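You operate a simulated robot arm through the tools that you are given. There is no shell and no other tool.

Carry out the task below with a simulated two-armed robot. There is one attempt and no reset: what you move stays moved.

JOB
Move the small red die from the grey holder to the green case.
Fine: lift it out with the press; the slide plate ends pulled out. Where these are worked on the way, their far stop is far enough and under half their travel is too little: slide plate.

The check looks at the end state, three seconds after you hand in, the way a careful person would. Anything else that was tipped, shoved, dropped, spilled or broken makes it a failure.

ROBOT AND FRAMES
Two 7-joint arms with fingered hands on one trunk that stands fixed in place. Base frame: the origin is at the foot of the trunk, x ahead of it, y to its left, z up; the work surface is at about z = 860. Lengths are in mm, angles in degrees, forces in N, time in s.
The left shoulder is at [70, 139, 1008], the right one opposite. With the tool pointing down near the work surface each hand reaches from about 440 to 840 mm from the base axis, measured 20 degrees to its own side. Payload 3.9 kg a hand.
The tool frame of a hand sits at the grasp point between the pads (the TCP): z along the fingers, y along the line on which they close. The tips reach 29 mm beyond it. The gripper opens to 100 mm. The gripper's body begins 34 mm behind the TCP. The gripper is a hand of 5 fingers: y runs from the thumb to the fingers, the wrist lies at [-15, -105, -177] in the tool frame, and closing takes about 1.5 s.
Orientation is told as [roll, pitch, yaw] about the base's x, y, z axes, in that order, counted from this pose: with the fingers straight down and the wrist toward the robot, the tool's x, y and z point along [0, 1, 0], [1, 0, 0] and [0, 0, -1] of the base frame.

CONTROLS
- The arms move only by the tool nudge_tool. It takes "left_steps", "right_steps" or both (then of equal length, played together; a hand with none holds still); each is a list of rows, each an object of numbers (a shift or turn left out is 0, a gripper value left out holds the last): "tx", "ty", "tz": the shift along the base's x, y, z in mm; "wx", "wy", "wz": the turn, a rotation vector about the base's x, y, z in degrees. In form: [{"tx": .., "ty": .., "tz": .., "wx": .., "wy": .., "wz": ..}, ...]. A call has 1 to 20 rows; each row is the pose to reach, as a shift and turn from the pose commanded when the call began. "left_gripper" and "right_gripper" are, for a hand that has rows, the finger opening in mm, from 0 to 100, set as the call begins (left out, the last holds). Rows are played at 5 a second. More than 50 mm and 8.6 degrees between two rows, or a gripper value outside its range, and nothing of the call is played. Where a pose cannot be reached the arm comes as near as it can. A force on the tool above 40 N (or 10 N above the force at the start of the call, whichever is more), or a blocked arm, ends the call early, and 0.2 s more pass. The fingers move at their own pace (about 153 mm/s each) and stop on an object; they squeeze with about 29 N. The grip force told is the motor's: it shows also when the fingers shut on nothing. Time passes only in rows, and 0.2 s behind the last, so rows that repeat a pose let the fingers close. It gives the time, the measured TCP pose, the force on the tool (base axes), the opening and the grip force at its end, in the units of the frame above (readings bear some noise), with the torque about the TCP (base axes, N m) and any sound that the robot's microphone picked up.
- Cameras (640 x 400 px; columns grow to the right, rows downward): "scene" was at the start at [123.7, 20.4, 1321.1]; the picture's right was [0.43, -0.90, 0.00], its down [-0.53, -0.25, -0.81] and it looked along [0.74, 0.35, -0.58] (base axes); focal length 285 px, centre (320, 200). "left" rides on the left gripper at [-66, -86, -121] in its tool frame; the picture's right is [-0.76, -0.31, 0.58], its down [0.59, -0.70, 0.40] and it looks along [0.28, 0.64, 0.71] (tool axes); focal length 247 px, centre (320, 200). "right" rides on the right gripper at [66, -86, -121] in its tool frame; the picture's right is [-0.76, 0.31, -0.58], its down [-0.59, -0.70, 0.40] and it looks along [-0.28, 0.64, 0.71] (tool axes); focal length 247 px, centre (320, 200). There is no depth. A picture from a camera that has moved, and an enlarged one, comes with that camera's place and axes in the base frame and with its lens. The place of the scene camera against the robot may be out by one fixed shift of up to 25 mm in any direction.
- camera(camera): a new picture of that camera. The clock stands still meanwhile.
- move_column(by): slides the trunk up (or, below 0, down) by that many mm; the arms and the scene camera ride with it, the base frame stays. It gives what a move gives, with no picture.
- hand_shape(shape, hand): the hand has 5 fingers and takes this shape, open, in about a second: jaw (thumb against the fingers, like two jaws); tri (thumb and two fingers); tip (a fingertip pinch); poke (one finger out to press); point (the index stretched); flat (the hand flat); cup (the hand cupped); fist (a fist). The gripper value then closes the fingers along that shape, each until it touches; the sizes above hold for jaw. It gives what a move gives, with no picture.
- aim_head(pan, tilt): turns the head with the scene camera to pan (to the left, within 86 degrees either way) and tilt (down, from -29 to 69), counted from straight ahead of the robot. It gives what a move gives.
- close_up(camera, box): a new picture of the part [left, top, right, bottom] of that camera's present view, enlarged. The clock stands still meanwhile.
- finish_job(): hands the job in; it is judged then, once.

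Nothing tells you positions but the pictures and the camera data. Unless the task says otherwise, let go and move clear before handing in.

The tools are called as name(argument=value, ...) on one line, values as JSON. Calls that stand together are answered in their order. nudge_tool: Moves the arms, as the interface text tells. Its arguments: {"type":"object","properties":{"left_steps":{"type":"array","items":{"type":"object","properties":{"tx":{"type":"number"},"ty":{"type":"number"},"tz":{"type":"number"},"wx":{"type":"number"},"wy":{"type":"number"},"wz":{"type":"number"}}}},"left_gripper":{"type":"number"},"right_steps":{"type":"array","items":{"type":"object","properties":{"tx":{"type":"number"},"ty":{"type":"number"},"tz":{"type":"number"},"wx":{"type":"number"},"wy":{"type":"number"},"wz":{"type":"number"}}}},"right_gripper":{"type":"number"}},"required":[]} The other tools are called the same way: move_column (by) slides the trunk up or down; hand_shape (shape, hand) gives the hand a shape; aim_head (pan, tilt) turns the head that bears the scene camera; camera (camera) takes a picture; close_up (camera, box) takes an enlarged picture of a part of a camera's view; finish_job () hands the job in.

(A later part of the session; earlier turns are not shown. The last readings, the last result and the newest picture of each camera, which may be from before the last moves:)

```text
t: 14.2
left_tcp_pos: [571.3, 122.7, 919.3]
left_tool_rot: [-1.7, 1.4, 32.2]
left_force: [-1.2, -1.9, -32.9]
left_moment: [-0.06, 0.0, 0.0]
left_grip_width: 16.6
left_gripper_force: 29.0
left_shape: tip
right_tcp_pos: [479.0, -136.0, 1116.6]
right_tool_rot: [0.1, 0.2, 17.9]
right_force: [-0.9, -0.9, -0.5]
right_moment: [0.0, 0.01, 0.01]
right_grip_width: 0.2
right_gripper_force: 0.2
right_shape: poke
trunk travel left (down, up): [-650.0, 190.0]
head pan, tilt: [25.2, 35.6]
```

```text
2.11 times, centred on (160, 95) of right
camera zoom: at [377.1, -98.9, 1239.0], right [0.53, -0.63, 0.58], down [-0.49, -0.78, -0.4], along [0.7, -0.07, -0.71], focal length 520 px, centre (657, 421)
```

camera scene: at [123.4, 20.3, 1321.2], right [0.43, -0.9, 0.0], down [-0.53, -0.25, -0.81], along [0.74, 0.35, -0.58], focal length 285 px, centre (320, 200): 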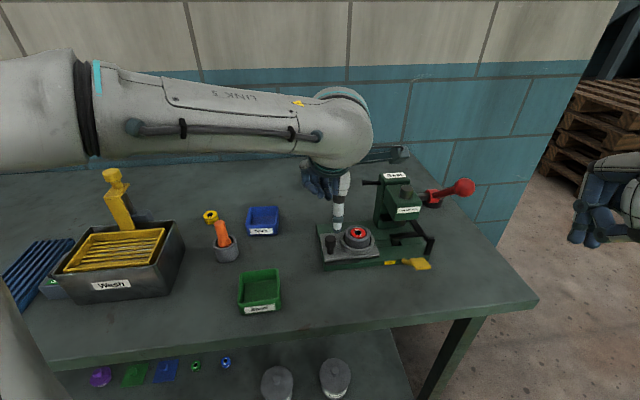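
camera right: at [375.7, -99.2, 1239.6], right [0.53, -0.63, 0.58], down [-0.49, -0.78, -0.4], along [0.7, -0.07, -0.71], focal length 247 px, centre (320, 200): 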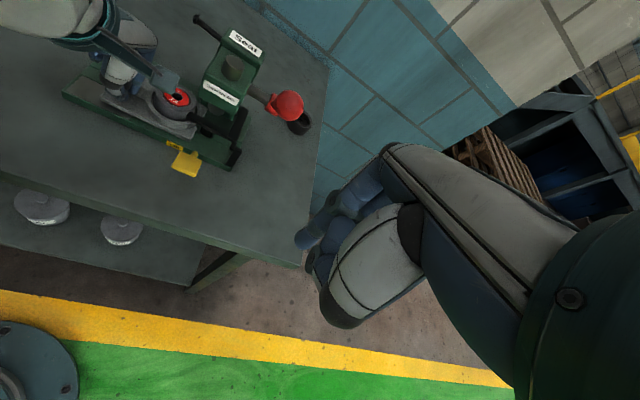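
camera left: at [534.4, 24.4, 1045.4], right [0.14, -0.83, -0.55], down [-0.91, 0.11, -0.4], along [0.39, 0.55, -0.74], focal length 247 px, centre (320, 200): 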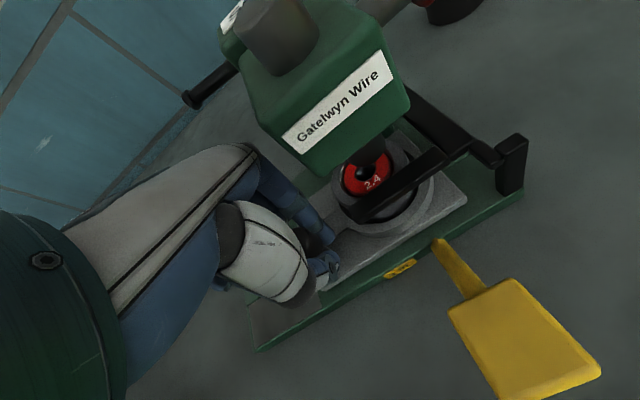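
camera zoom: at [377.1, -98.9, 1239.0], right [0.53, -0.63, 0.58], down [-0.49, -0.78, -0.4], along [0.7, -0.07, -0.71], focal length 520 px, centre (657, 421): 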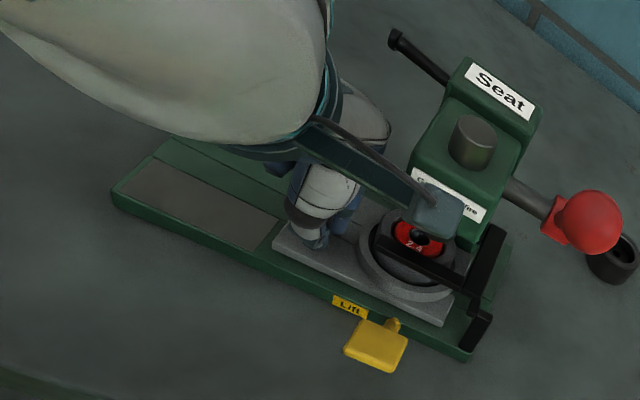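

The plate has moved about 85 mm in total, but the hand is tilting slightly, so something may be touching. I'll look before pushing any more.

close_up(camera="scene", box=[330, 140, 470, 280])

close_up(camera="left", box=[220, 80, 460, 320])

close_up(camera="right", box=[120, 20, 250, 140])

```text
2.86 times, centred on (400, 210) of scene
camera zoom: at [128.0, 21.1, 1320.4], right [0.43, -0.9, 0.0], down [-0.53, -0.25, -0.81], along [0.73, 0.35, -0.59], focal length 815 px, centre (91, 171)
```

zoom: 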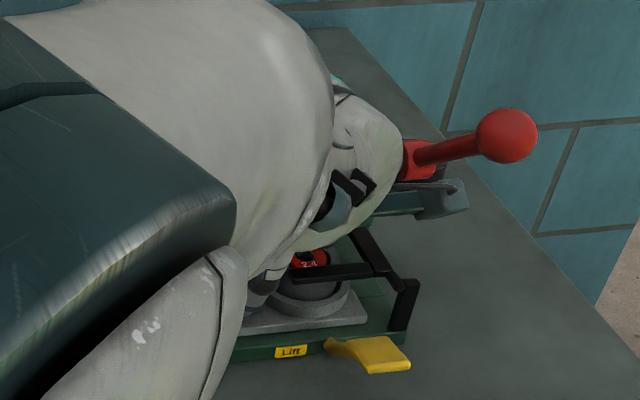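

```text
1.67 times, centred on (340, 200) of left
camera zoom: at [534.4, 24.4, 1045.4], right [0.14, -0.83, -0.55], down [-0.91, 0.11, -0.4], along [0.39, 0.55, -0.74], focal length 412 px, centre (287, 200)
```

zoom: 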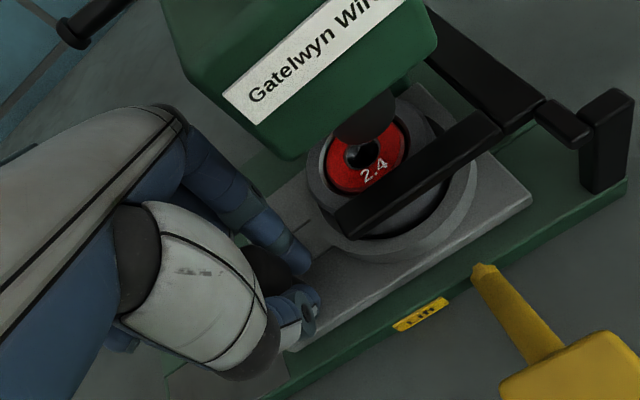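

```text
3.33 times, centred on (185, 80) of right
camera zoom: at [377.1, -98.9, 1239.0], right [0.53, -0.63, 0.58], down [-0.49, -0.78, -0.4], along [0.7, -0.07, -0.71], focal length 823 px, centre (770, 600)
```

zoom: 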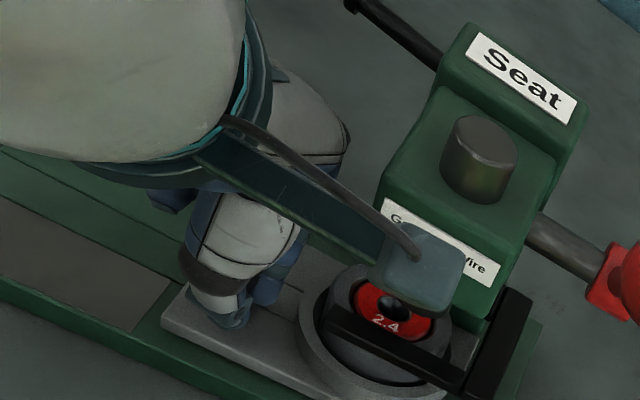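

The clearances look fine. The die still seems about 8–10 mm short of the ram axis, and there is vertical strain in the grip. I'll ease the pinch open in place to shed the strain and read the free pose.

nudge_tool(left_steps=[{}, {}, {}], left_gripper=40)

close_up(camera="left", box=[220, 80, 460, 320])

close_up(camera="right", box=[120, 20, 250, 140])

```text
t: 15.0
left_tcp_pos: [571.4, 125.5, 924.4]
left_tool_rot: [-2.0, 0.8, 32.6]
left_force: [0.9, -0.7, -1.0]
left_moment: [0.02, 0.0, 0.04]
left_grip_width: 39.7
left_gripper_force: 0.0
left_shape: tip
right_tcp_pos: [475.9, -135.3, 1119.8]
right_tool_rot: [0.0, -0.2, 18.0]
right_force: [-0.9, 0.3, -0.1]
right_moment: [0.01, -0.02, 0.03]
right_grip_width: 0.0
right_gripper_force: 0.0
right_shape: poke
trunk travel left (down, up): [-650.0, 190.0]
head pan, tilt: [25.2, 35.6]
```

```text
1.67 times, centred on (340, 200) of left
camera zoom: at [533.7, 27.6, 1049.2], right [0.15, -0.82, -0.55], down [-0.91, 0.1, -0.41], along [0.39, 0.56, -0.73], focal length 412 px, centre (287, 200)
```

zoom: 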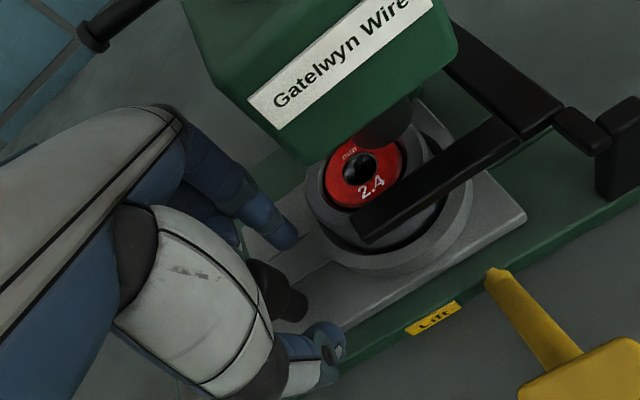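

```text
3.33 times, centred on (185, 80) of right
camera zoom: at [373.4, -99.7, 1240.5], right [0.52, -0.63, 0.58], down [-0.49, -0.78, -0.4], along [0.7, -0.07, -0.71], focal length 823 px, centre (770, 600)
```

zoom: 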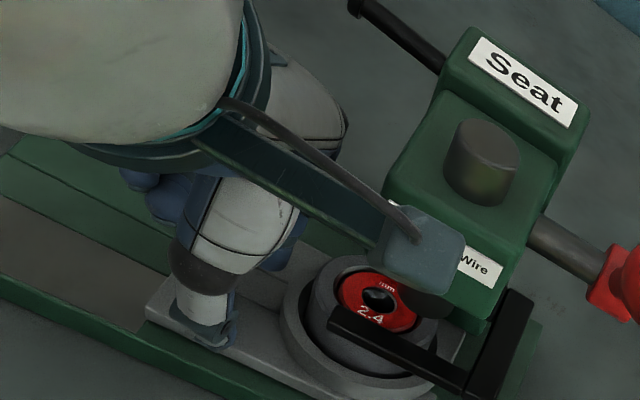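

With the pinch open the arm floats about 6 mm high and slightly tilted, so it is near a limit here. I'll lift off, step back 24 mm along the slide, and push the knob from behind with closed fingertips, where the arm has more room.

nudge_tool(left_steps=[{"tz": 0}, {"tz": 15}, {"tz": 30}, {"tz": 50}, {"tx": -6, "ty": 10, "tz": 50}, {"tx": -15, "ty": 23, "tz": 50}], left_gripper=70)

nudge_tool(left_steps=[{}, {}, {}, {}, {}, {}], left_gripper=0)

camera(camera="left")

close_up(camera="right", box=[40, 0, 280, 190])

```text
t: 16.4
left_tcp_pos: [554.1, 148.5, 968.4]
left_tool_rot: [0.1, -0.2, 31.8]
left_force: [-0.2, 0.6, -0.2]
left_moment: [-0.03, 0.01, -0.02]
left_grip_width: 69.7
left_gripper_force: 0.0
left_shape: tip
right_tcp_pos: [475.0, -134.2, 1119.9]
right_tool_rot: [-0.2, 0.0, 17.9]
right_force: [0.3, 1.2, 0.7]
right_moment: [-0.02, 0.0, -0.03]
right_grip_width: 0.0
right_gripper_force: 0.0
right_shape: poke
trunk travel left (down, up): [-650.0, 190.0]
head pan, tilt: [25.2, 35.6]
```

```text
t: 17.8
left_tcp_pos: [554.5, 146.2, 968.2]
left_tool_rot: [0.0, 0.0, 32.0]
left_force: [-0.9, -0.1, 0.2]
left_moment: [0.02, 0.02, 0.01]
left_grip_width: 0.1
left_gripper_force: 29.2
left_shape: tip
right_tcp_pos: [475.8, -136.1, 1119.9]
right_tool_rot: [0.1, -0.1, 17.9]
right_force: [0.1, -0.2, -0.2]
right_moment: [0.03, 0.01, 0.01]
right_grip_width: 0.1
right_gripper_force: 0.1
right_shape: poke
trunk travel left (down, up): [-650.0, 190.0]
head pan, tilt: [25.2, 35.6]
```

```text
taken
camera left: at [516.0, 44.3, 1090.4], right [0.14, -0.8, -0.58], down [-0.91, 0.13, -0.4], along [0.39, 0.58, -0.71], focal length 247 px, centre (320, 200)
```

left: 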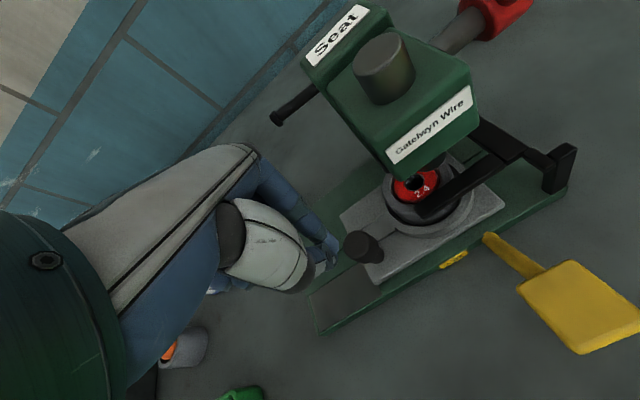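

```text
2.11 times, centred on (160, 95) of right
camera zoom: at [373.1, -99.5, 1240.5], right [0.52, -0.63, 0.58], down [-0.49, -0.78, -0.4], along [0.7, -0.07, -0.71], focal length 520 px, centre (657, 421)
```

zoom: 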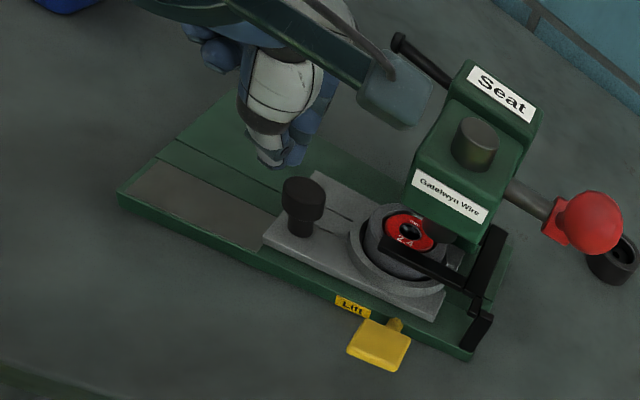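

Compared with its starting place, the knob has actually travelled about 72 mm; the pinch slipped on it. I'll step back another 14 mm, lower the closed fingertips behind the knob and check.

nudge_tool(left_steps=[{"tx": -4, "ty": 6}, {"tx": -8, "ty": 12.5}, {"tx": -8, "ty": 12.5, "tz": -15}, {"tx": -8, "ty": 12.5, "tz": -30}, {"tx": -8, "ty": 12.5, "tz": -46}])

camera(camera="left")

close_up(camera="right", box=[40, 0, 280, 190])

close_up(camera="scene", box=[290, 150, 470, 290])

```text
t: 19.0
left_tcp_pos: [546.5, 159.7, 923.0]
left_tool_rot: [-0.1, 0.0, 32.0]
left_force: [-0.9, -0.3, 0.9]
left_moment: [0.01, 0.01, 0.0]
left_grip_width: 0.2
left_gripper_force: 28.6
left_shape: tip
right_tcp_pos: [475.2, -135.9, 1117.8]
right_tool_rot: [0.0, -0.2, 17.9]
right_force: [1.0, 0.7, 0.6]
right_moment: [0.01, 0.0, -0.04]
right_grip_width: 0.0
right_gripper_force: 0.0
right_shape: poke
trunk travel left (down, up): [-650.0, 190.0]
head pan, tilt: [25.2, 35.6]
```

```text
taken
camera left: at [507.7, 56.7, 1043.7], right [0.14, -0.8, -0.58], down [-0.91, 0.13, -0.4], along [0.39, 0.58, -0.71], focal length 247 px, centre (320, 200)
```

left: 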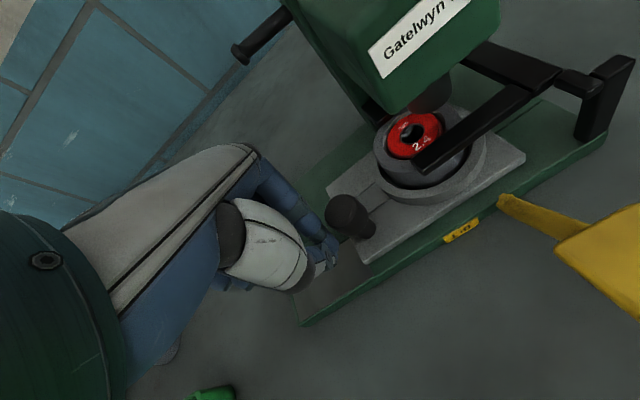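

```text
2.11 times, centred on (160, 95) of right
camera zoom: at [373.5, -100.2, 1240.3], right [0.52, -0.63, 0.58], down [-0.49, -0.78, -0.4], along [0.7, -0.07, -0.71], focal length 520 px, centre (657, 421)
```

zoom: 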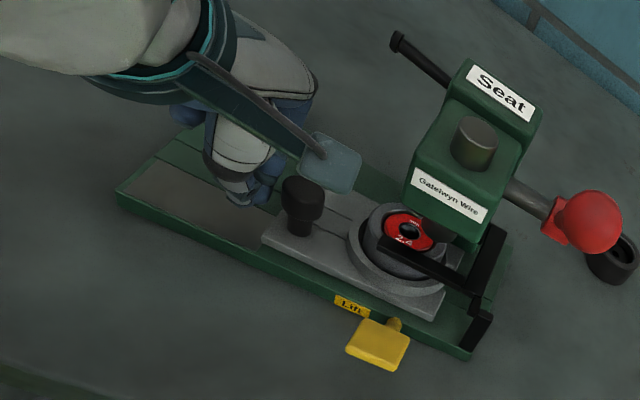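

```text
2.86 times, centred on (380, 220) of scene
camera zoom: at [124.1, 19.8, 1321.1], right [0.43, -0.9, 0.0], down [-0.53, -0.25, -0.81], along [0.74, 0.35, -0.58], focal length 815 px, centre (149, 143)
```

zoom: 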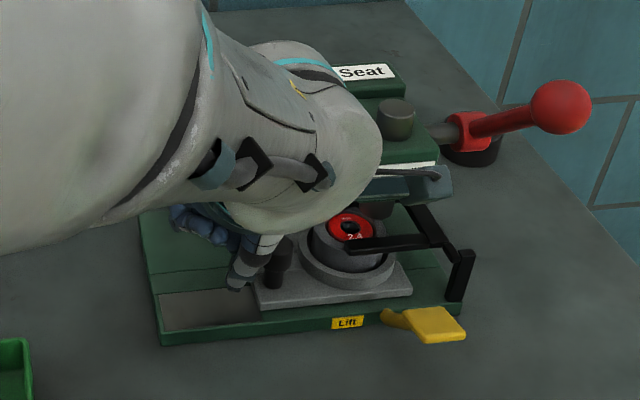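

The fingertips are directly behind the knob. I'll push along the slide in 4 mm rows until it stops.

nudge_tool(left_steps=[{"tx": 2.2, "ty": -3.4}, {"tx": 4.3, "ty": -6.7}, {"tx": 6.5, "ty": -10.1}, {"tx": 8.6, "ty": -13.5}, {"tx": 10.8, "ty": -16.8}])

close_up(camera="left", box=[220, 80, 460, 320])

close_up(camera="right", box=[40, 0, 280, 190])

```text
t: 20.2
left_tcp_pos: [556.0, 142.3, 922.9]
left_tool_rot: [0.0, 0.0, 32.0]
left_force: [0.7, 0.5, -0.4]
left_moment: [0.01, 0.01, -0.01]
left_grip_width: 0.1
left_gripper_force: 28.6
left_shape: tip
right_tcp_pos: [474.8, -135.9, 1118.2]
right_tool_rot: [0.0, -0.1, 17.9]
right_force: [0.7, -0.2, 0.0]
right_moment: [0.01, -0.03, 0.0]
right_grip_width: 0.0
right_gripper_force: 0.1
right_shape: poke
trunk travel left (down, up): [-650.0, 190.0]
head pan, tilt: [25.2, 35.6]
```

```text
1.67 times, centred on (340, 200) of left
camera zoom: at [517.3, 39.2, 1044.4], right [0.14, -0.8, -0.58], down [-0.91, 0.13, -0.4], along [0.39, 0.58, -0.71], focal length 412 px, centre (287, 200)
```

zoom: 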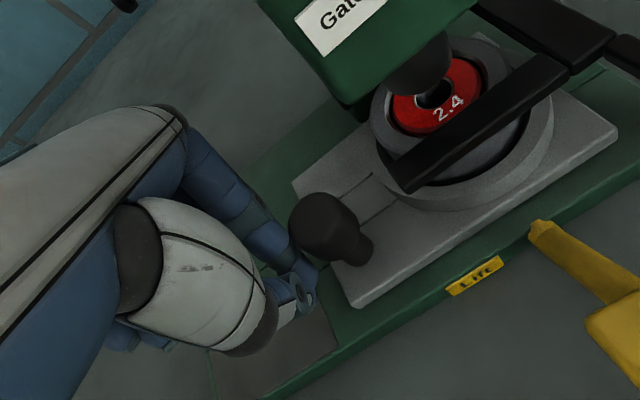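

```text
2.11 times, centred on (160, 95) of right
camera zoom: at [373.0, -99.5, 1240.5], right [0.52, -0.63, 0.58], down [-0.49, -0.78, -0.4], along [0.7, -0.07, -0.71], focal length 520 px, centre (657, 421)
```

zoom: 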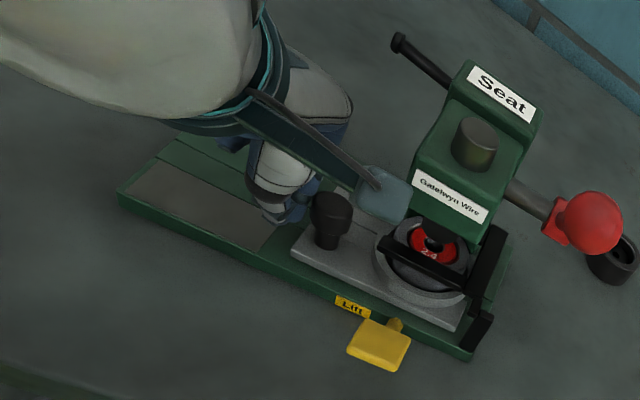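

The plate moved to roughly 88 mm with almost no force, so I'll continue in small steps to find the stop.

nudge_tool(left_steps=[{"tx": 1.1, "ty": -1.7}, {"tx": 2.2, "ty": -3.4}, {"tx": 3.3, "ty": -5.1}, {"tx": 4.3, "ty": -6.7}])

close_up(camera="left", box=[220, 80, 460, 320])

close_up(camera="right", box=[40, 0, 280, 190])

```text
t: 21.2
left_tcp_pos: [558.7, 139.2, 923.6]
left_tool_rot: [-0.5, 0.4, 32.3]
left_force: [-12.2, 13.3, -6.8]
left_moment: [0.07, 0.03, 0.07]
left_grip_width: 0.1
left_gripper_force: 28.4
left_shape: tip
right_tcp_pos: [474.5, -132.6, 1119.2]
right_tool_rot: [-0.1, -0.1, 17.9]
right_force: [-0.7, 0.2, -0.3]
right_moment: [0.01, 0.01, 0.04]
right_grip_width: 0.0
right_gripper_force: 0.0
right_shape: poke
trunk travel left (down, up): [-650.0, 190.0]
head pan, tilt: [25.2, 35.6]
```

```text
1.67 times, centred on (340, 200) of left
camera zoom: at [520.9, 38.8, 1046.9], right [0.14, -0.81, -0.57], down [-0.91, 0.12, -0.4], along [0.39, 0.57, -0.72], focal length 412 px, centre (287, 200)
```

zoom: 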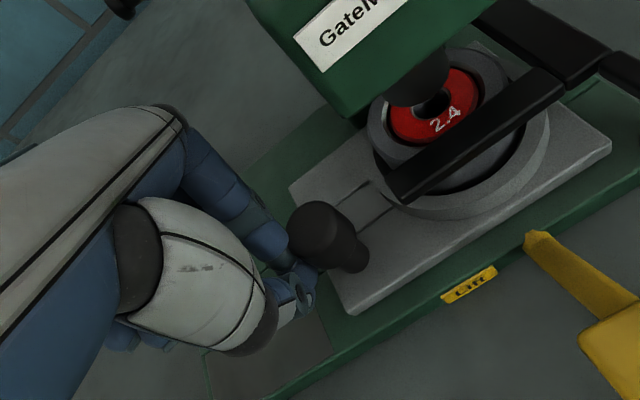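

```text
2.11 times, centred on (160, 95) of right
camera zoom: at [371.8, -96.6, 1241.0], right [0.52, -0.62, 0.58], down [-0.49, -0.78, -0.4], along [0.7, -0.07, -0.71], focal length 520 px, centre (657, 421)
```

zoom: 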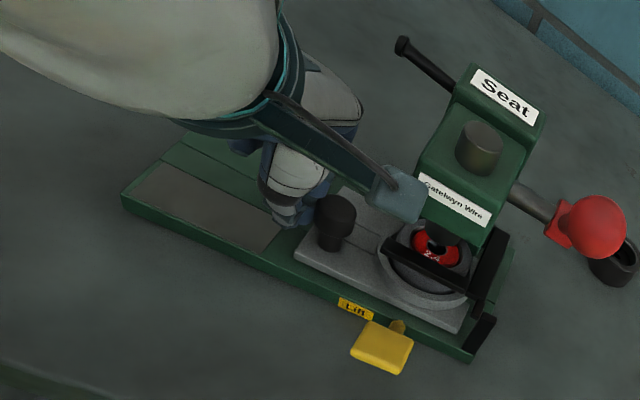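

The reaction is about 18 N, so the plate is on its far stop with the die under the ram. I'll back the left hand off, raise it and park it to the left so the right hand can reach the Lift pad.

nudge_tool(left_steps=[{"tx": -5, "ty": 8}, {"tx": -10, "ty": 16}, {"tx": -10, "ty": 16, "tz": 40}, {"tx": -15, "ty": 30, "tz": 80}, {"tx": -25, "ty": 60, "tz": 115}, {"tx": -45, "ty": 95, "tz": 145}, {"tx": -65, "ty": 130, "tz": 175}, {"tx": -85, "ty": 165, "tz": 205}, {"tx": -100, "ty": 195, "tz": 225}])

camera(camera="scene")

close_up(camera="scene", box=[300, 150, 490, 290])

close_up(camera="right", box=[40, 0, 280, 190])

close_up(camera="left", box=[440, 0, 640, 240])

```text
refused: row 6 steps farther than a row can; nothing moved
```

```text
taken
camera scene: at [122.2, 23.4, 1321.0], right [0.43, -0.9, 0.0], down [-0.53, -0.25, -0.81], along [0.74, 0.35, -0.58], focal length 285 px, centre (320, 200)
```

scene: 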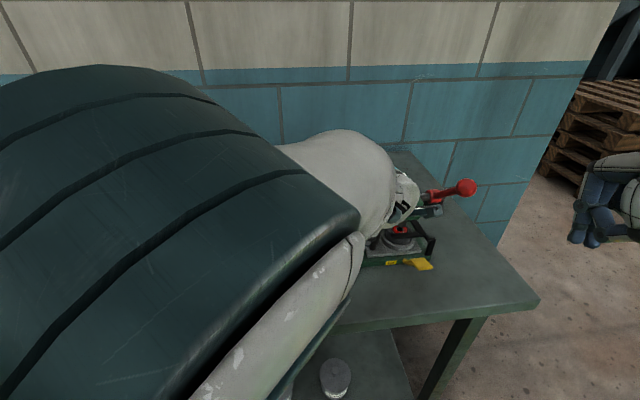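

```text
2.86 times, centred on (395, 220) of scene
camera zoom: at [122.2, 23.4, 1321.0], right [0.43, -0.9, 0.0], down [-0.53, -0.25, -0.81], along [0.74, 0.35, -0.58], focal length 815 px, centre (106, 143)
```

zoom: 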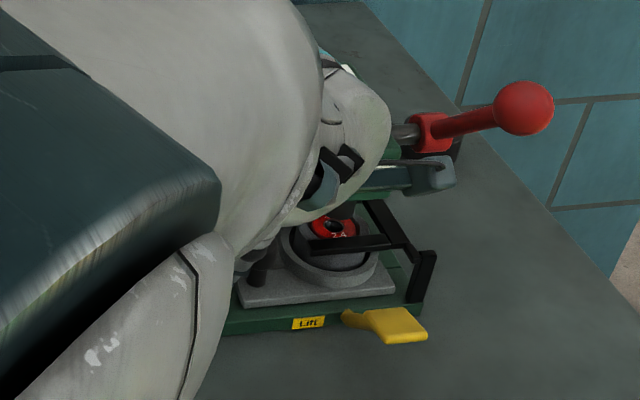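

```text
2.11 times, centred on (160, 95) of right
camera zoom: at [371.8, -96.6, 1241.0], right [0.52, -0.62, 0.58], down [-0.49, -0.78, -0.4], along [0.7, -0.07, -0.71], focal length 520 px, centre (657, 421)
```

zoom: 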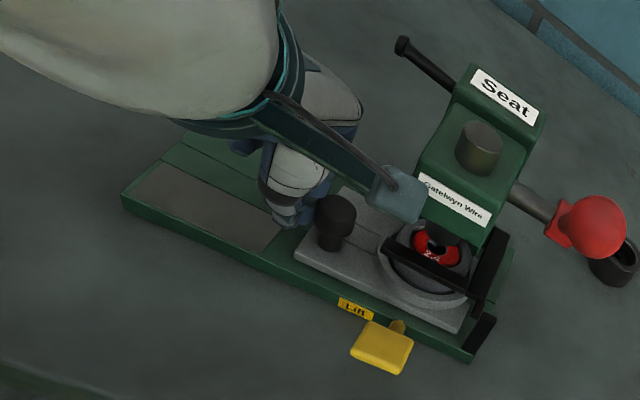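

```text
1.67 times, centred on (540, 120) of left
camera zoom: at [520.9, 38.8, 1046.9], right [0.14, -0.81, -0.57], down [-0.91, 0.12, -0.4], along [0.39, 0.57, -0.72], focal length 412 px, centre (-47, 333)
```

zoom: 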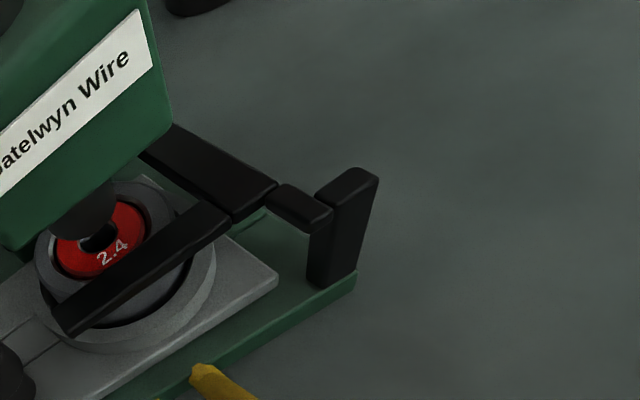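

That path had one step too long, so nothing moved. I'll replay the retreat in shorter rows.

nudge_tool(left_steps=[{"tx": -5, "ty": 8}, {"tx": -10, "ty": 16}, {"tx": -10, "ty": 16, "tz": 35}, {"tx": -12, "ty": 25, "tz": 70}, {"tx": -20, "ty": 50, "tz": 100}, {"tx": -32, "ty": 78, "tz": 125}, {"tx": -46, "ty": 105, "tz": 150}, {"tx": -60, "ty": 132, "tz": 175}, {"tx": -75, "ty": 160, "tz": 195}, {"tx": -90, "ty": 185, "tz": 215}, {"tx": -100, "ty": 195, "tz": 225}])

camera(camera="scene")

close_up(camera="scene", box=[300, 150, 490, 290])

close_up(camera="right", box=[40, 0, 280, 190])

camera(camera="left")

```text
t: 23.6
left_tcp_pos: [461.0, 332.9, 1150.1]
left_tool_rot: [0.0, -0.1, 32.0]
left_force: [-1.3, 0.1, -0.1]
left_moment: [0.01, 0.01, 0.01]
left_grip_width: 0.1
left_gripper_force: 28.8
left_shape: tip
right_tcp_pos: [476.5, -135.2, 1118.8]
right_tool_rot: [0.0, -0.1, 17.8]
right_force: [-0.2, 0.0, 0.2]
right_moment: [0.01, 0.0, 0.0]
right_grip_width: 0.0
right_gripper_force: 0.0
right_shape: poke
trunk travel left (down, up): [-650.0, 190.0]
head pan, tilt: [25.2, 35.6]
```

```text
taken
camera scene: at [123.5, 20.6, 1321.1], right [0.43, -0.9, 0.0], down [-0.53, -0.25, -0.81], along [0.74, 0.35, -0.58], focal length 285 px, centre (320, 200)
```

scene: 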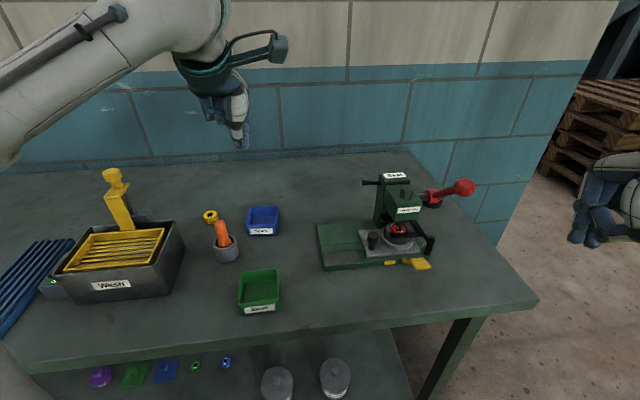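

```text
2.86 times, centred on (395, 220) of scene
camera zoom: at [123.5, 20.6, 1321.1], right [0.43, -0.9, 0.0], down [-0.53, -0.25, -0.81], along [0.74, 0.35, -0.58], focal length 815 px, centre (106, 143)
```

zoom: 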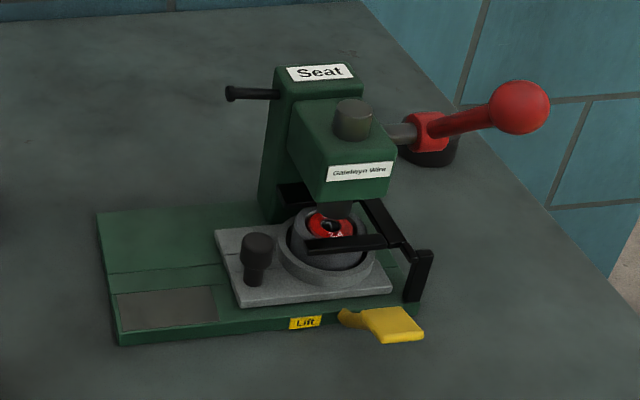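

```text
2.11 times, centred on (160, 95) of right
camera zoom: at [372.9, -99.4, 1240.5], right [0.52, -0.63, 0.58], down [-0.49, -0.78, -0.4], along [0.7, -0.07, -0.71], focal length 520 px, centre (657, 421)
```

zoom: 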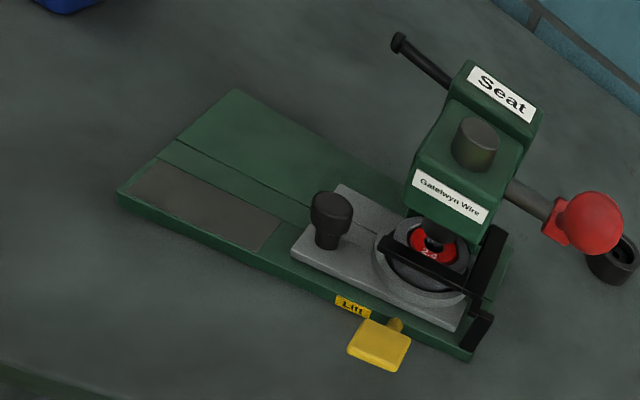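

```text
taken
camera left: at [422.5, 230.3, 1270.8], right [0.14, -0.81, -0.58], down [-0.91, 0.13, -0.4], along [0.39, 0.58, -0.71], focal length 247 px, centre (320, 200)
```

left: 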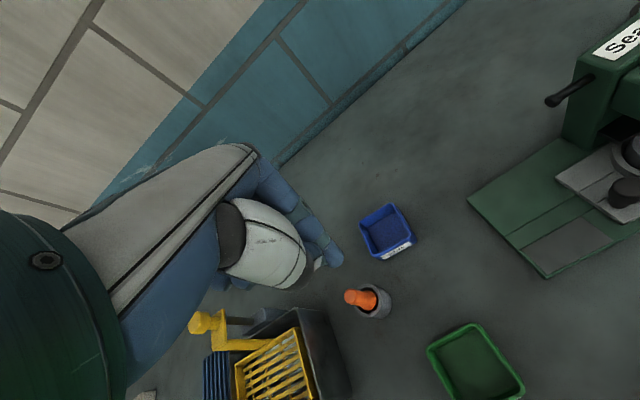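

The plate stays in and the die sits under the ram. The pad centre is at about (534, 25, 930). I'll bring the right hand in front of and above the pad, tilted slightly so the knuckles stay clear of the red ball.

nudge_tool(right_steps=[{"tx": 0, "ty": 35, "tz": -10, "wy": -3}, {"tx": 0, "ty": 75, "tz": -20, "wy": -6}, {"tx": 5, "ty": 115, "tz": -35, "wy": -9}, {"tx": 10, "ty": 150, "tz": -50, "wy": -12}, {"tx": 15, "ty": 160, "tz": -60, "wy": -12}])

camera(camera="right")

camera(camera="scene")

camera(camera="left")

```text
t: 24.8
left_tcp_pos: [461.6, 331.5, 1149.3]
left_tool_rot: [0.0, 0.0, 32.0]
left_force: [0.0, -0.3, -0.4]
left_moment: [0.0, 0.01, 0.02]
left_grip_width: 0.0
left_gripper_force: 29.3
left_shape: tip
right_tcp_pos: [491.8, 25.1, 1060.4]
right_tool_rot: [-3.7, -11.5, 18.4]
right_force: [-0.6, -0.3, -0.9]
right_moment: [0.03, -0.02, 0.02]
right_grip_width: 0.0
right_gripper_force: 0.1
right_shape: poke
trunk travel left (down, up): [-650.0, 190.0]
head pan, tilt: [25.2, 35.6]
```

```text
taken
camera right: at [365.2, 61.5, 1157.5], right [0.39, -0.63, 0.67], down [-0.39, -0.78, -0.49], along [0.83, -0.07, -0.55], focal length 247 px, centre (320, 200)
```

right: 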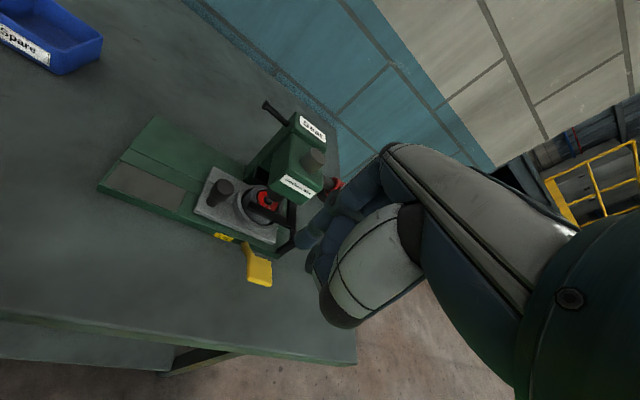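

```text
taken
camera scene: at [124.1, 20.1, 1321.1], right [0.43, -0.9, 0.0], down [-0.53, -0.25, -0.81], along [0.74, 0.35, -0.58], focal length 285 px, centre (320, 200)
```

scene: 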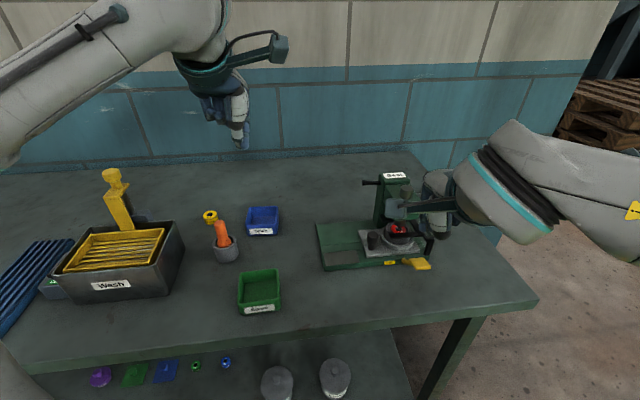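

```text
taken
camera left: at [423.4, 229.5, 1270.5], right [0.14, -0.8, -0.58], down [-0.91, 0.13, -0.4], along [0.39, 0.58, -0.71], focal length 247 px, centre (320, 200)
```

left: 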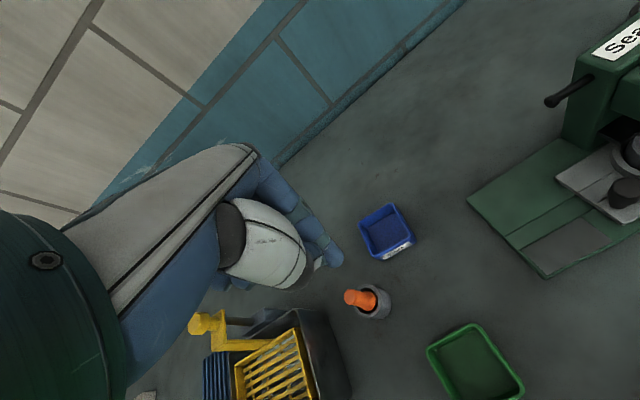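

The hand is in front of the press. I'll zoom in to place the fingertip relative to the yellow pad.

close_up(camera="right", box=[190, 150, 370, 320])

close_up(camera="scene", box=[350, 150, 480, 290])

```text
2.35 times, centred on (280, 235) of right
camera zoom: at [365.2, 61.5, 1157.5], right [0.39, -0.63, 0.67], down [-0.39, -0.78, -0.49], along [0.83, -0.07, -0.55], focal length 581 px, centre (414, 118)
```

zoom: 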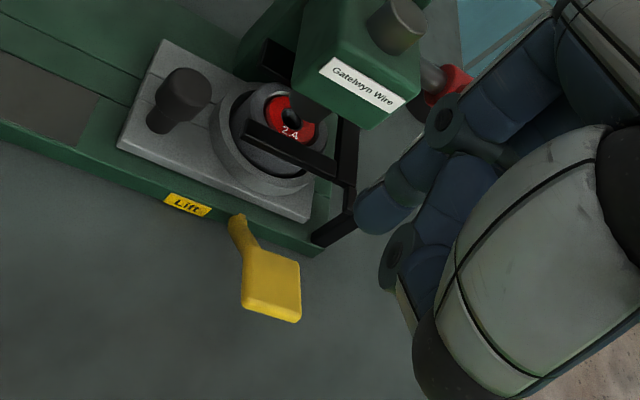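

```text
2.86 times, centred on (415, 220) of scene
camera zoom: at [124.1, 20.1, 1321.1], right [0.43, -0.9, 0.0], down [-0.53, -0.25, -0.81], along [0.74, 0.35, -0.58], focal length 815 px, centre (49, 143)
```

zoom: 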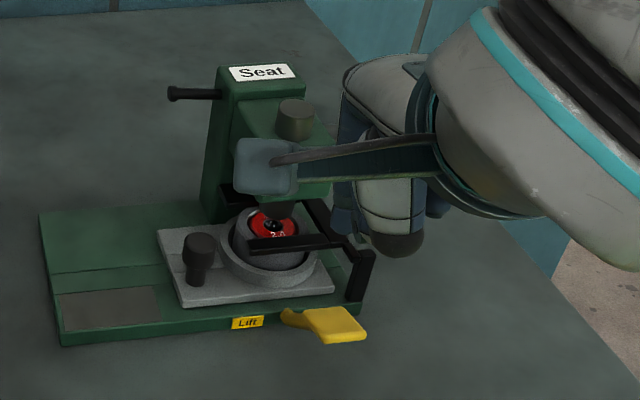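

The fingertip sits about (7, 10, -28) from the TCP. I'll bring it to just above the pad.

nudge_tool(right_steps=[{"tx": 8, "ty": -6, "tz": -25}, {"tx": 18, "ty": -12, "tz": -50}, {"tx": 30, "ty": -13, "tz": -75}, {"tx": 30, "ty": -13, "tz": -75}])

close_up(camera="right", box=[190, 150, 370, 320])

close_up(camera="scene", box=[350, 150, 480, 290])

camera(camera="right")

```text
t: 25.8
left_tcp_pos: [461.0, 332.0, 1149.0]
left_tool_rot: [0.0, 0.1, 32.0]
left_force: [-0.5, 0.9, -0.2]
left_moment: [0.0, 0.0, 0.02]
left_grip_width: 0.1
left_gripper_force: 29.3
left_shape: tip
right_tcp_pos: [519.9, 12.1, 984.6]
right_tool_rot: [-3.8, -11.4, 18.4]
right_force: [-0.6, -0.9, 0.2]
right_moment: [0.03, -0.03, 0.06]
right_grip_width: 0.0
right_gripper_force: 0.0
right_shape: poke
trunk travel left (down, up): [-650.0, 190.0]
head pan, tilt: [25.2, 35.6]
```

```text
2.35 times, centred on (280, 235) of right
camera zoom: at [395.2, 47.4, 1082.6], right [0.39, -0.62, 0.67], down [-0.39, -0.78, -0.49], along [0.83, -0.07, -0.55], focal length 581 px, centre (414, 118)
```

zoom: 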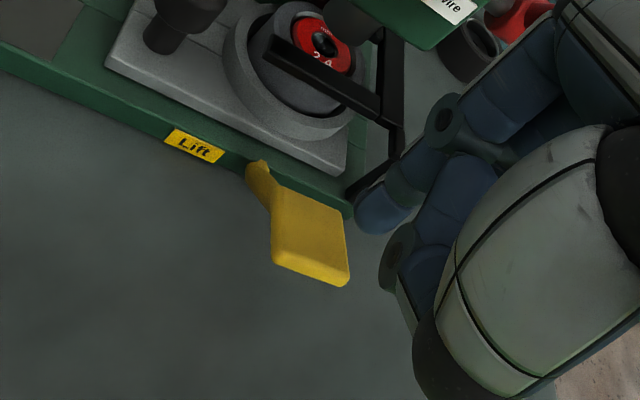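

```text
2.86 times, centred on (415, 220) of scene
camera zoom: at [123.2, 20.2, 1321.2], right [0.43, -0.9, 0.0], down [-0.53, -0.25, -0.81], along [0.74, 0.35, -0.58], focal length 815 px, centre (49, 143)
```

zoom: 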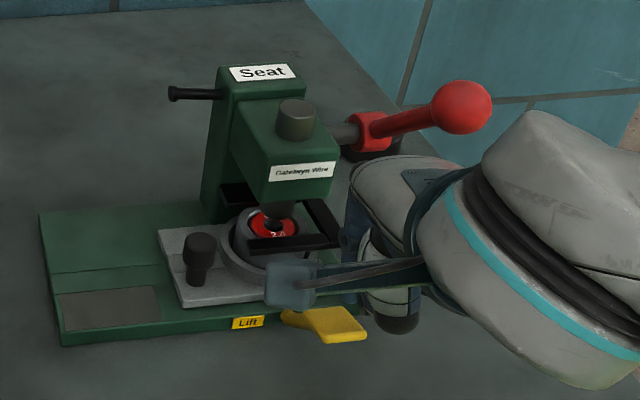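

```text
taken
camera right: at [395.2, 47.4, 1082.6], right [0.39, -0.62, 0.67], down [-0.39, -0.78, -0.49], along [0.83, -0.07, -0.55], focal length 247 px, centre (320, 200)
```

right: 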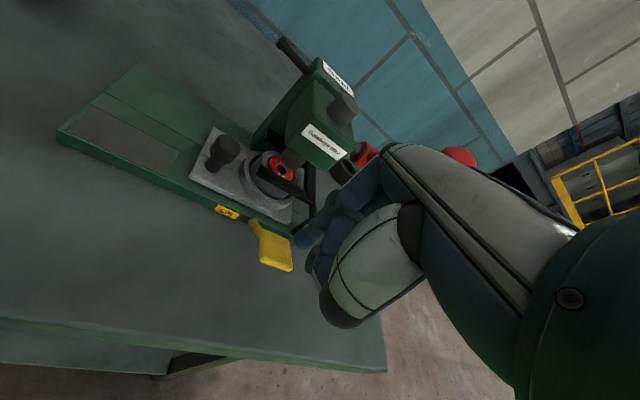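

The fingertip is over the pad. I'll press down slowly, following the lever's arc outward slightly, and watch the force.

nudge_tool(right_steps=[{"tz": -8}, {"tz": -15}, {"tz": -22}, {"tx": -1, "ty": -0.5, "tz": -28}, {"tx": -3, "ty": -2, "tz": -34}, {"tx": -5, "ty": -3.2, "tz": -40}, {"tx": -7, "ty": -4.5, "tz": -46}])

close_up(camera="right", box=[190, 100, 370, 300])

close_up(camera="scene", box=[350, 150, 480, 290])

```text
t: 27.4
left_tcp_pos: [460.4, 331.3, 1148.9]
left_tool_rot: [0.0, 0.0, 32.0]
left_force: [-0.1, 0.3, 0.1]
left_moment: [0.04, -0.01, 0.0]
left_grip_width: 0.1
left_gripper_force: 28.9
left_shape: tip
right_tcp_pos: [512.3, 7.5, 938.6]
right_tool_rot: [-3.7, -11.5, 18.4]
right_force: [1.3, -0.4, 5.5]
right_moment: [-0.05, -0.1, 0.04]
right_grip_width: 0.2
right_gripper_force: 0.0
right_shape: poke
trunk travel left (down, up): [-650.0, 190.0]
head pan, tilt: [25.2, 35.6]
```

```text
2.00 times, centred on (280, 200) of right
camera zoom: at [387.0, 43.1, 1037.6], right [0.39, -0.63, 0.67], down [-0.39, -0.78, -0.49], along [0.83, -0.07, -0.55], focal length 494 px, centre (400, 200)
```

zoom: 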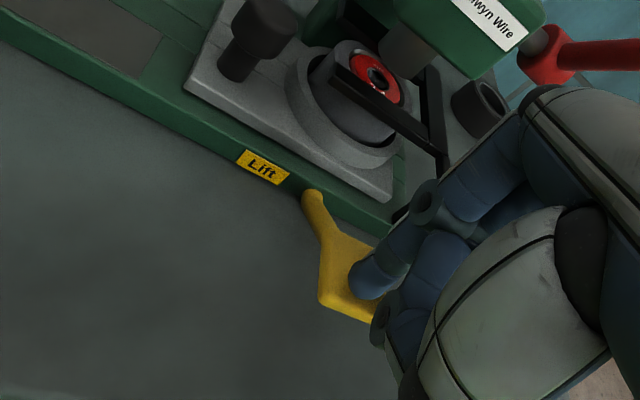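

```text
2.86 times, centred on (415, 220) of scene
camera zoom: at [123.1, 20.3, 1321.3], right [0.43, -0.9, 0.0], down [-0.53, -0.25, -0.81], along [0.74, 0.35, -0.58], focal length 815 px, centre (49, 143)
```

zoom: 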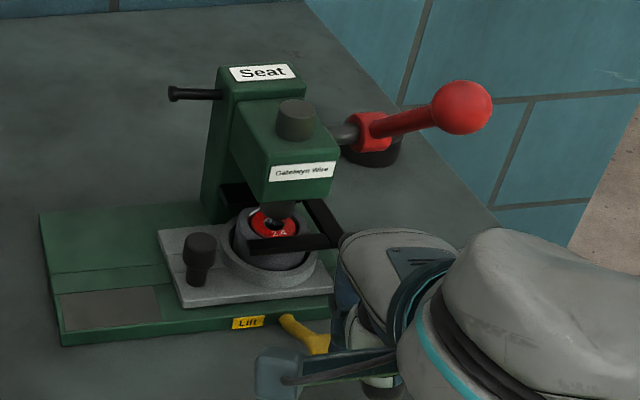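

There is light contact at 5.5 N and the lever is moving. I'll keep pressing.

nudge_tool(right_steps=[{"tx": -1, "ty": -0.6, "tz": -5}, {"tx": -2, "ty": -1.2, "tz": -10}, {"tx": -3, "ty": -1.8, "tz": -15}, {"tx": -3, "ty": -2, "tz": -20}])

close_up(camera="right", box=[190, 100, 370, 300])

close_up(camera="scene", box=[350, 150, 480, 290])

```text
t: 28.4
left_tcp_pos: [459.5, 332.3, 1149.8]
left_tool_rot: [0.0, -0.1, 32.1]
left_force: [0.4, -0.4, -0.3]
left_moment: [0.01, 0.02, 0.01]
left_grip_width: 0.0
left_gripper_force: 29.2
left_shape: tip
right_tcp_pos: [507.5, 3.5, 919.3]
right_tool_rot: [-3.8, -11.5, 18.3]
right_force: [-1.6, -3.3, 11.5]
right_moment: [-0.16, 0.01, -0.02]
right_grip_width: 0.0
right_gripper_force: 0.1
right_shape: poke
trunk travel left (down, up): [-650.0, 190.0]
head pan, tilt: [25.2, 35.6]
```

```text
2.00 times, centred on (280, 200) of right
camera zoom: at [382.6, 40.1, 1017.2], right [0.39, -0.63, 0.67], down [-0.39, -0.78, -0.49], along [0.83, -0.07, -0.55], focal length 494 px, centre (400, 200)
```

zoom: 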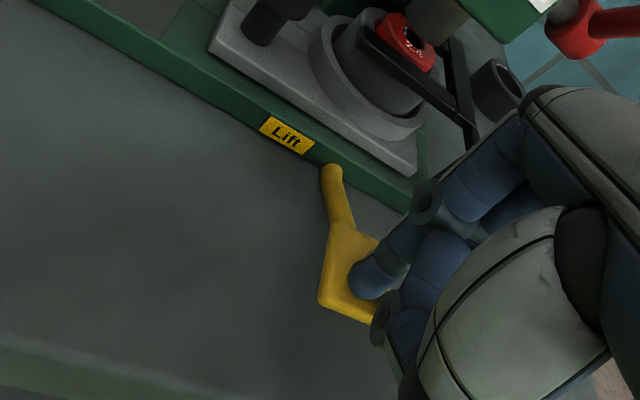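

```text
2.86 times, centred on (415, 220) of scene
camera zoom: at [121.8, 19.7, 1321.3], right [0.43, -0.9, 0.0], down [-0.53, -0.25, -0.81], along [0.74, 0.35, -0.58], focal length 815 px, centre (49, 143)
```

zoom: 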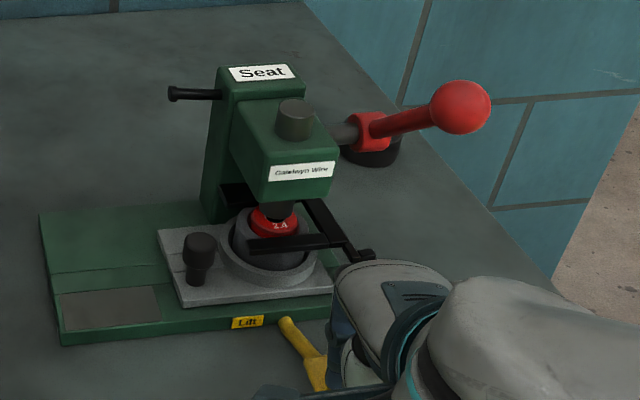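

The die is now standing proud of the holder. I'll take a close look at its gap to the ram before pressing more.

close_up(camera="scene", box=[380, 200, 430, 250])

close_up(camera="right", box=[270, 90, 350, 170])

```text
8.00 times, centred on (405, 225) of scene
camera zoom: at [121.8, 19.7, 1321.3], right [0.43, -0.9, 0.0], down [-0.53, -0.25, -0.81], along [0.74, 0.35, -0.58], focal length 2282 px, centre (-360, 0)
```

zoom: 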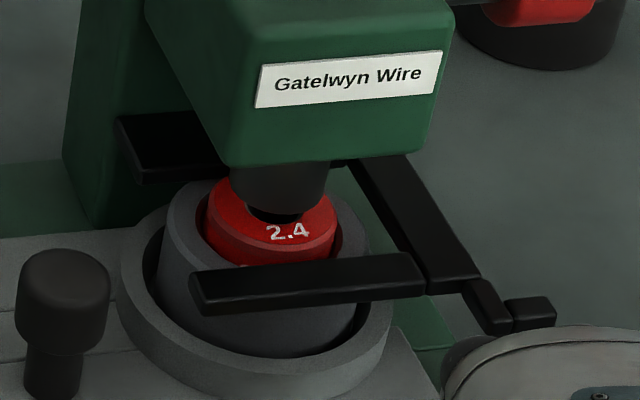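

```text
5.00 times, centred on (310, 130) of right
camera zoom: at [382.6, 40.1, 1017.2], right [0.39, -0.63, 0.67], down [-0.39, -0.78, -0.49], along [0.83, -0.07, -0.55], focal length 1235 px, centre (370, 550)
```

zoom: 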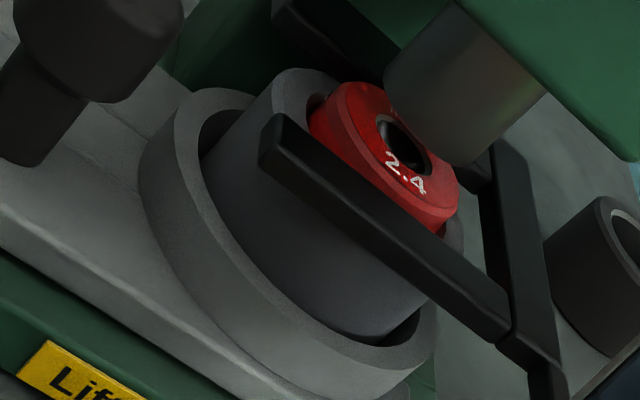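

The die is about 8–10 mm proud with a gap still under the ram. I'll press a little further.

nudge_tool(right_steps=[{"tx": -0.5, "ty": -0.3, "tz": -4}, {"tx": -1, "ty": -0.6, "tz": -8}, {"tx": -1, "ty": -0.6, "tz": -8}])

close_up(camera="scene", box=[380, 200, 430, 250])

close_up(camera="right", box=[270, 60, 350, 140])

close_up(camera="right", box=[190, 100, 370, 300])

```text
t: 29.2
left_tcp_pos: [460.5, 332.1, 1149.8]
left_tool_rot: [-0.1, -0.1, 32.0]
left_force: [-0.7, -0.7, -0.6]
left_moment: [0.03, -0.02, 0.01]
left_grip_width: 0.2
left_gripper_force: 28.8
left_shape: tip
right_tcp_pos: [507.4, 3.7, 911.3]
right_tool_rot: [-3.7, -11.5, 18.5]
right_force: [-3.6, -4.8, 9.3]
right_moment: [-0.17, 0.0, -0.06]
right_grip_width: 0.0
right_gripper_force: 0.1
right_shape: poke
trunk travel left (down, up): [-650.0, 190.0]
head pan, tilt: [25.2, 35.6]
```

```text
8.00 times, centred on (405, 225) of scene
camera zoom: at [121.7, 19.6, 1321.3], right [0.43, -0.9, 0.0], down [-0.53, -0.25, -0.81], along [0.74, 0.35, -0.58], focal length 2282 px, centre (-360, 0)
```

zoom: 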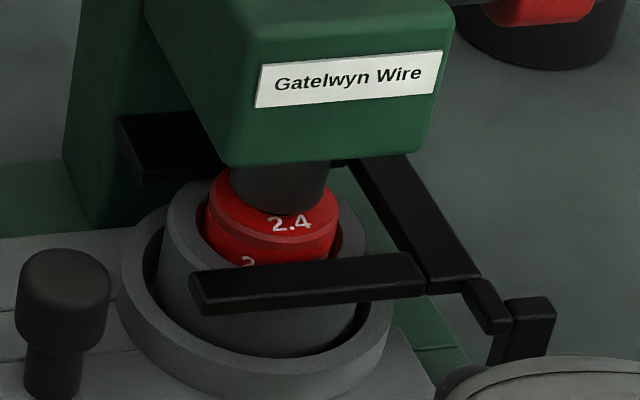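

```text
5.00 times, centred on (310, 100) of right
camera zoom: at [382.2, 39.8, 1009.2], right [0.39, -0.63, 0.67], down [-0.39, -0.78, -0.49], along [0.83, -0.07, -0.55], focal length 1235 px, centre (370, 700)
```

zoom: 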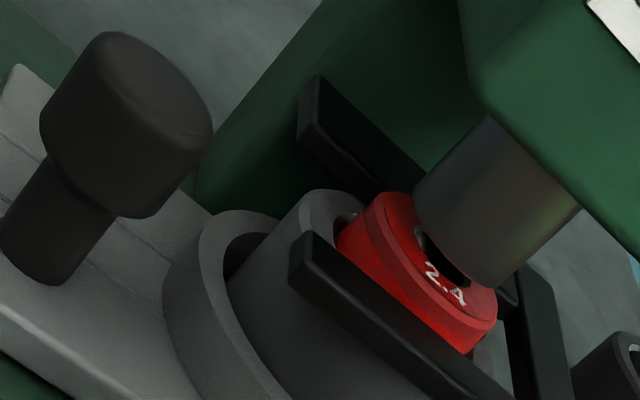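

```text
2.00 times, centred on (280, 200) of right
camera zoom: at [382.2, 39.8, 1009.2], right [0.39, -0.63, 0.67], down [-0.39, -0.78, -0.49], along [0.83, -0.07, -0.55], focal length 494 px, centre (400, 200)
```

zoom: 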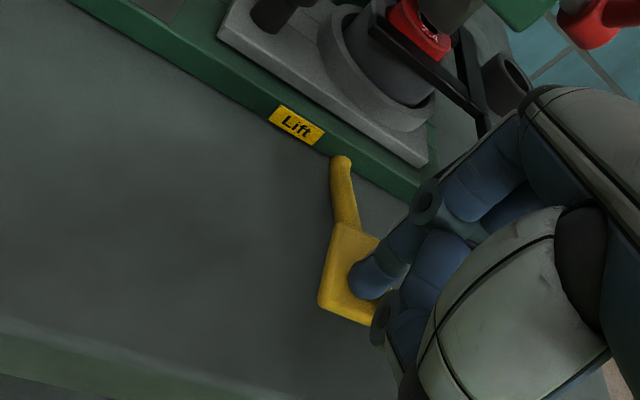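

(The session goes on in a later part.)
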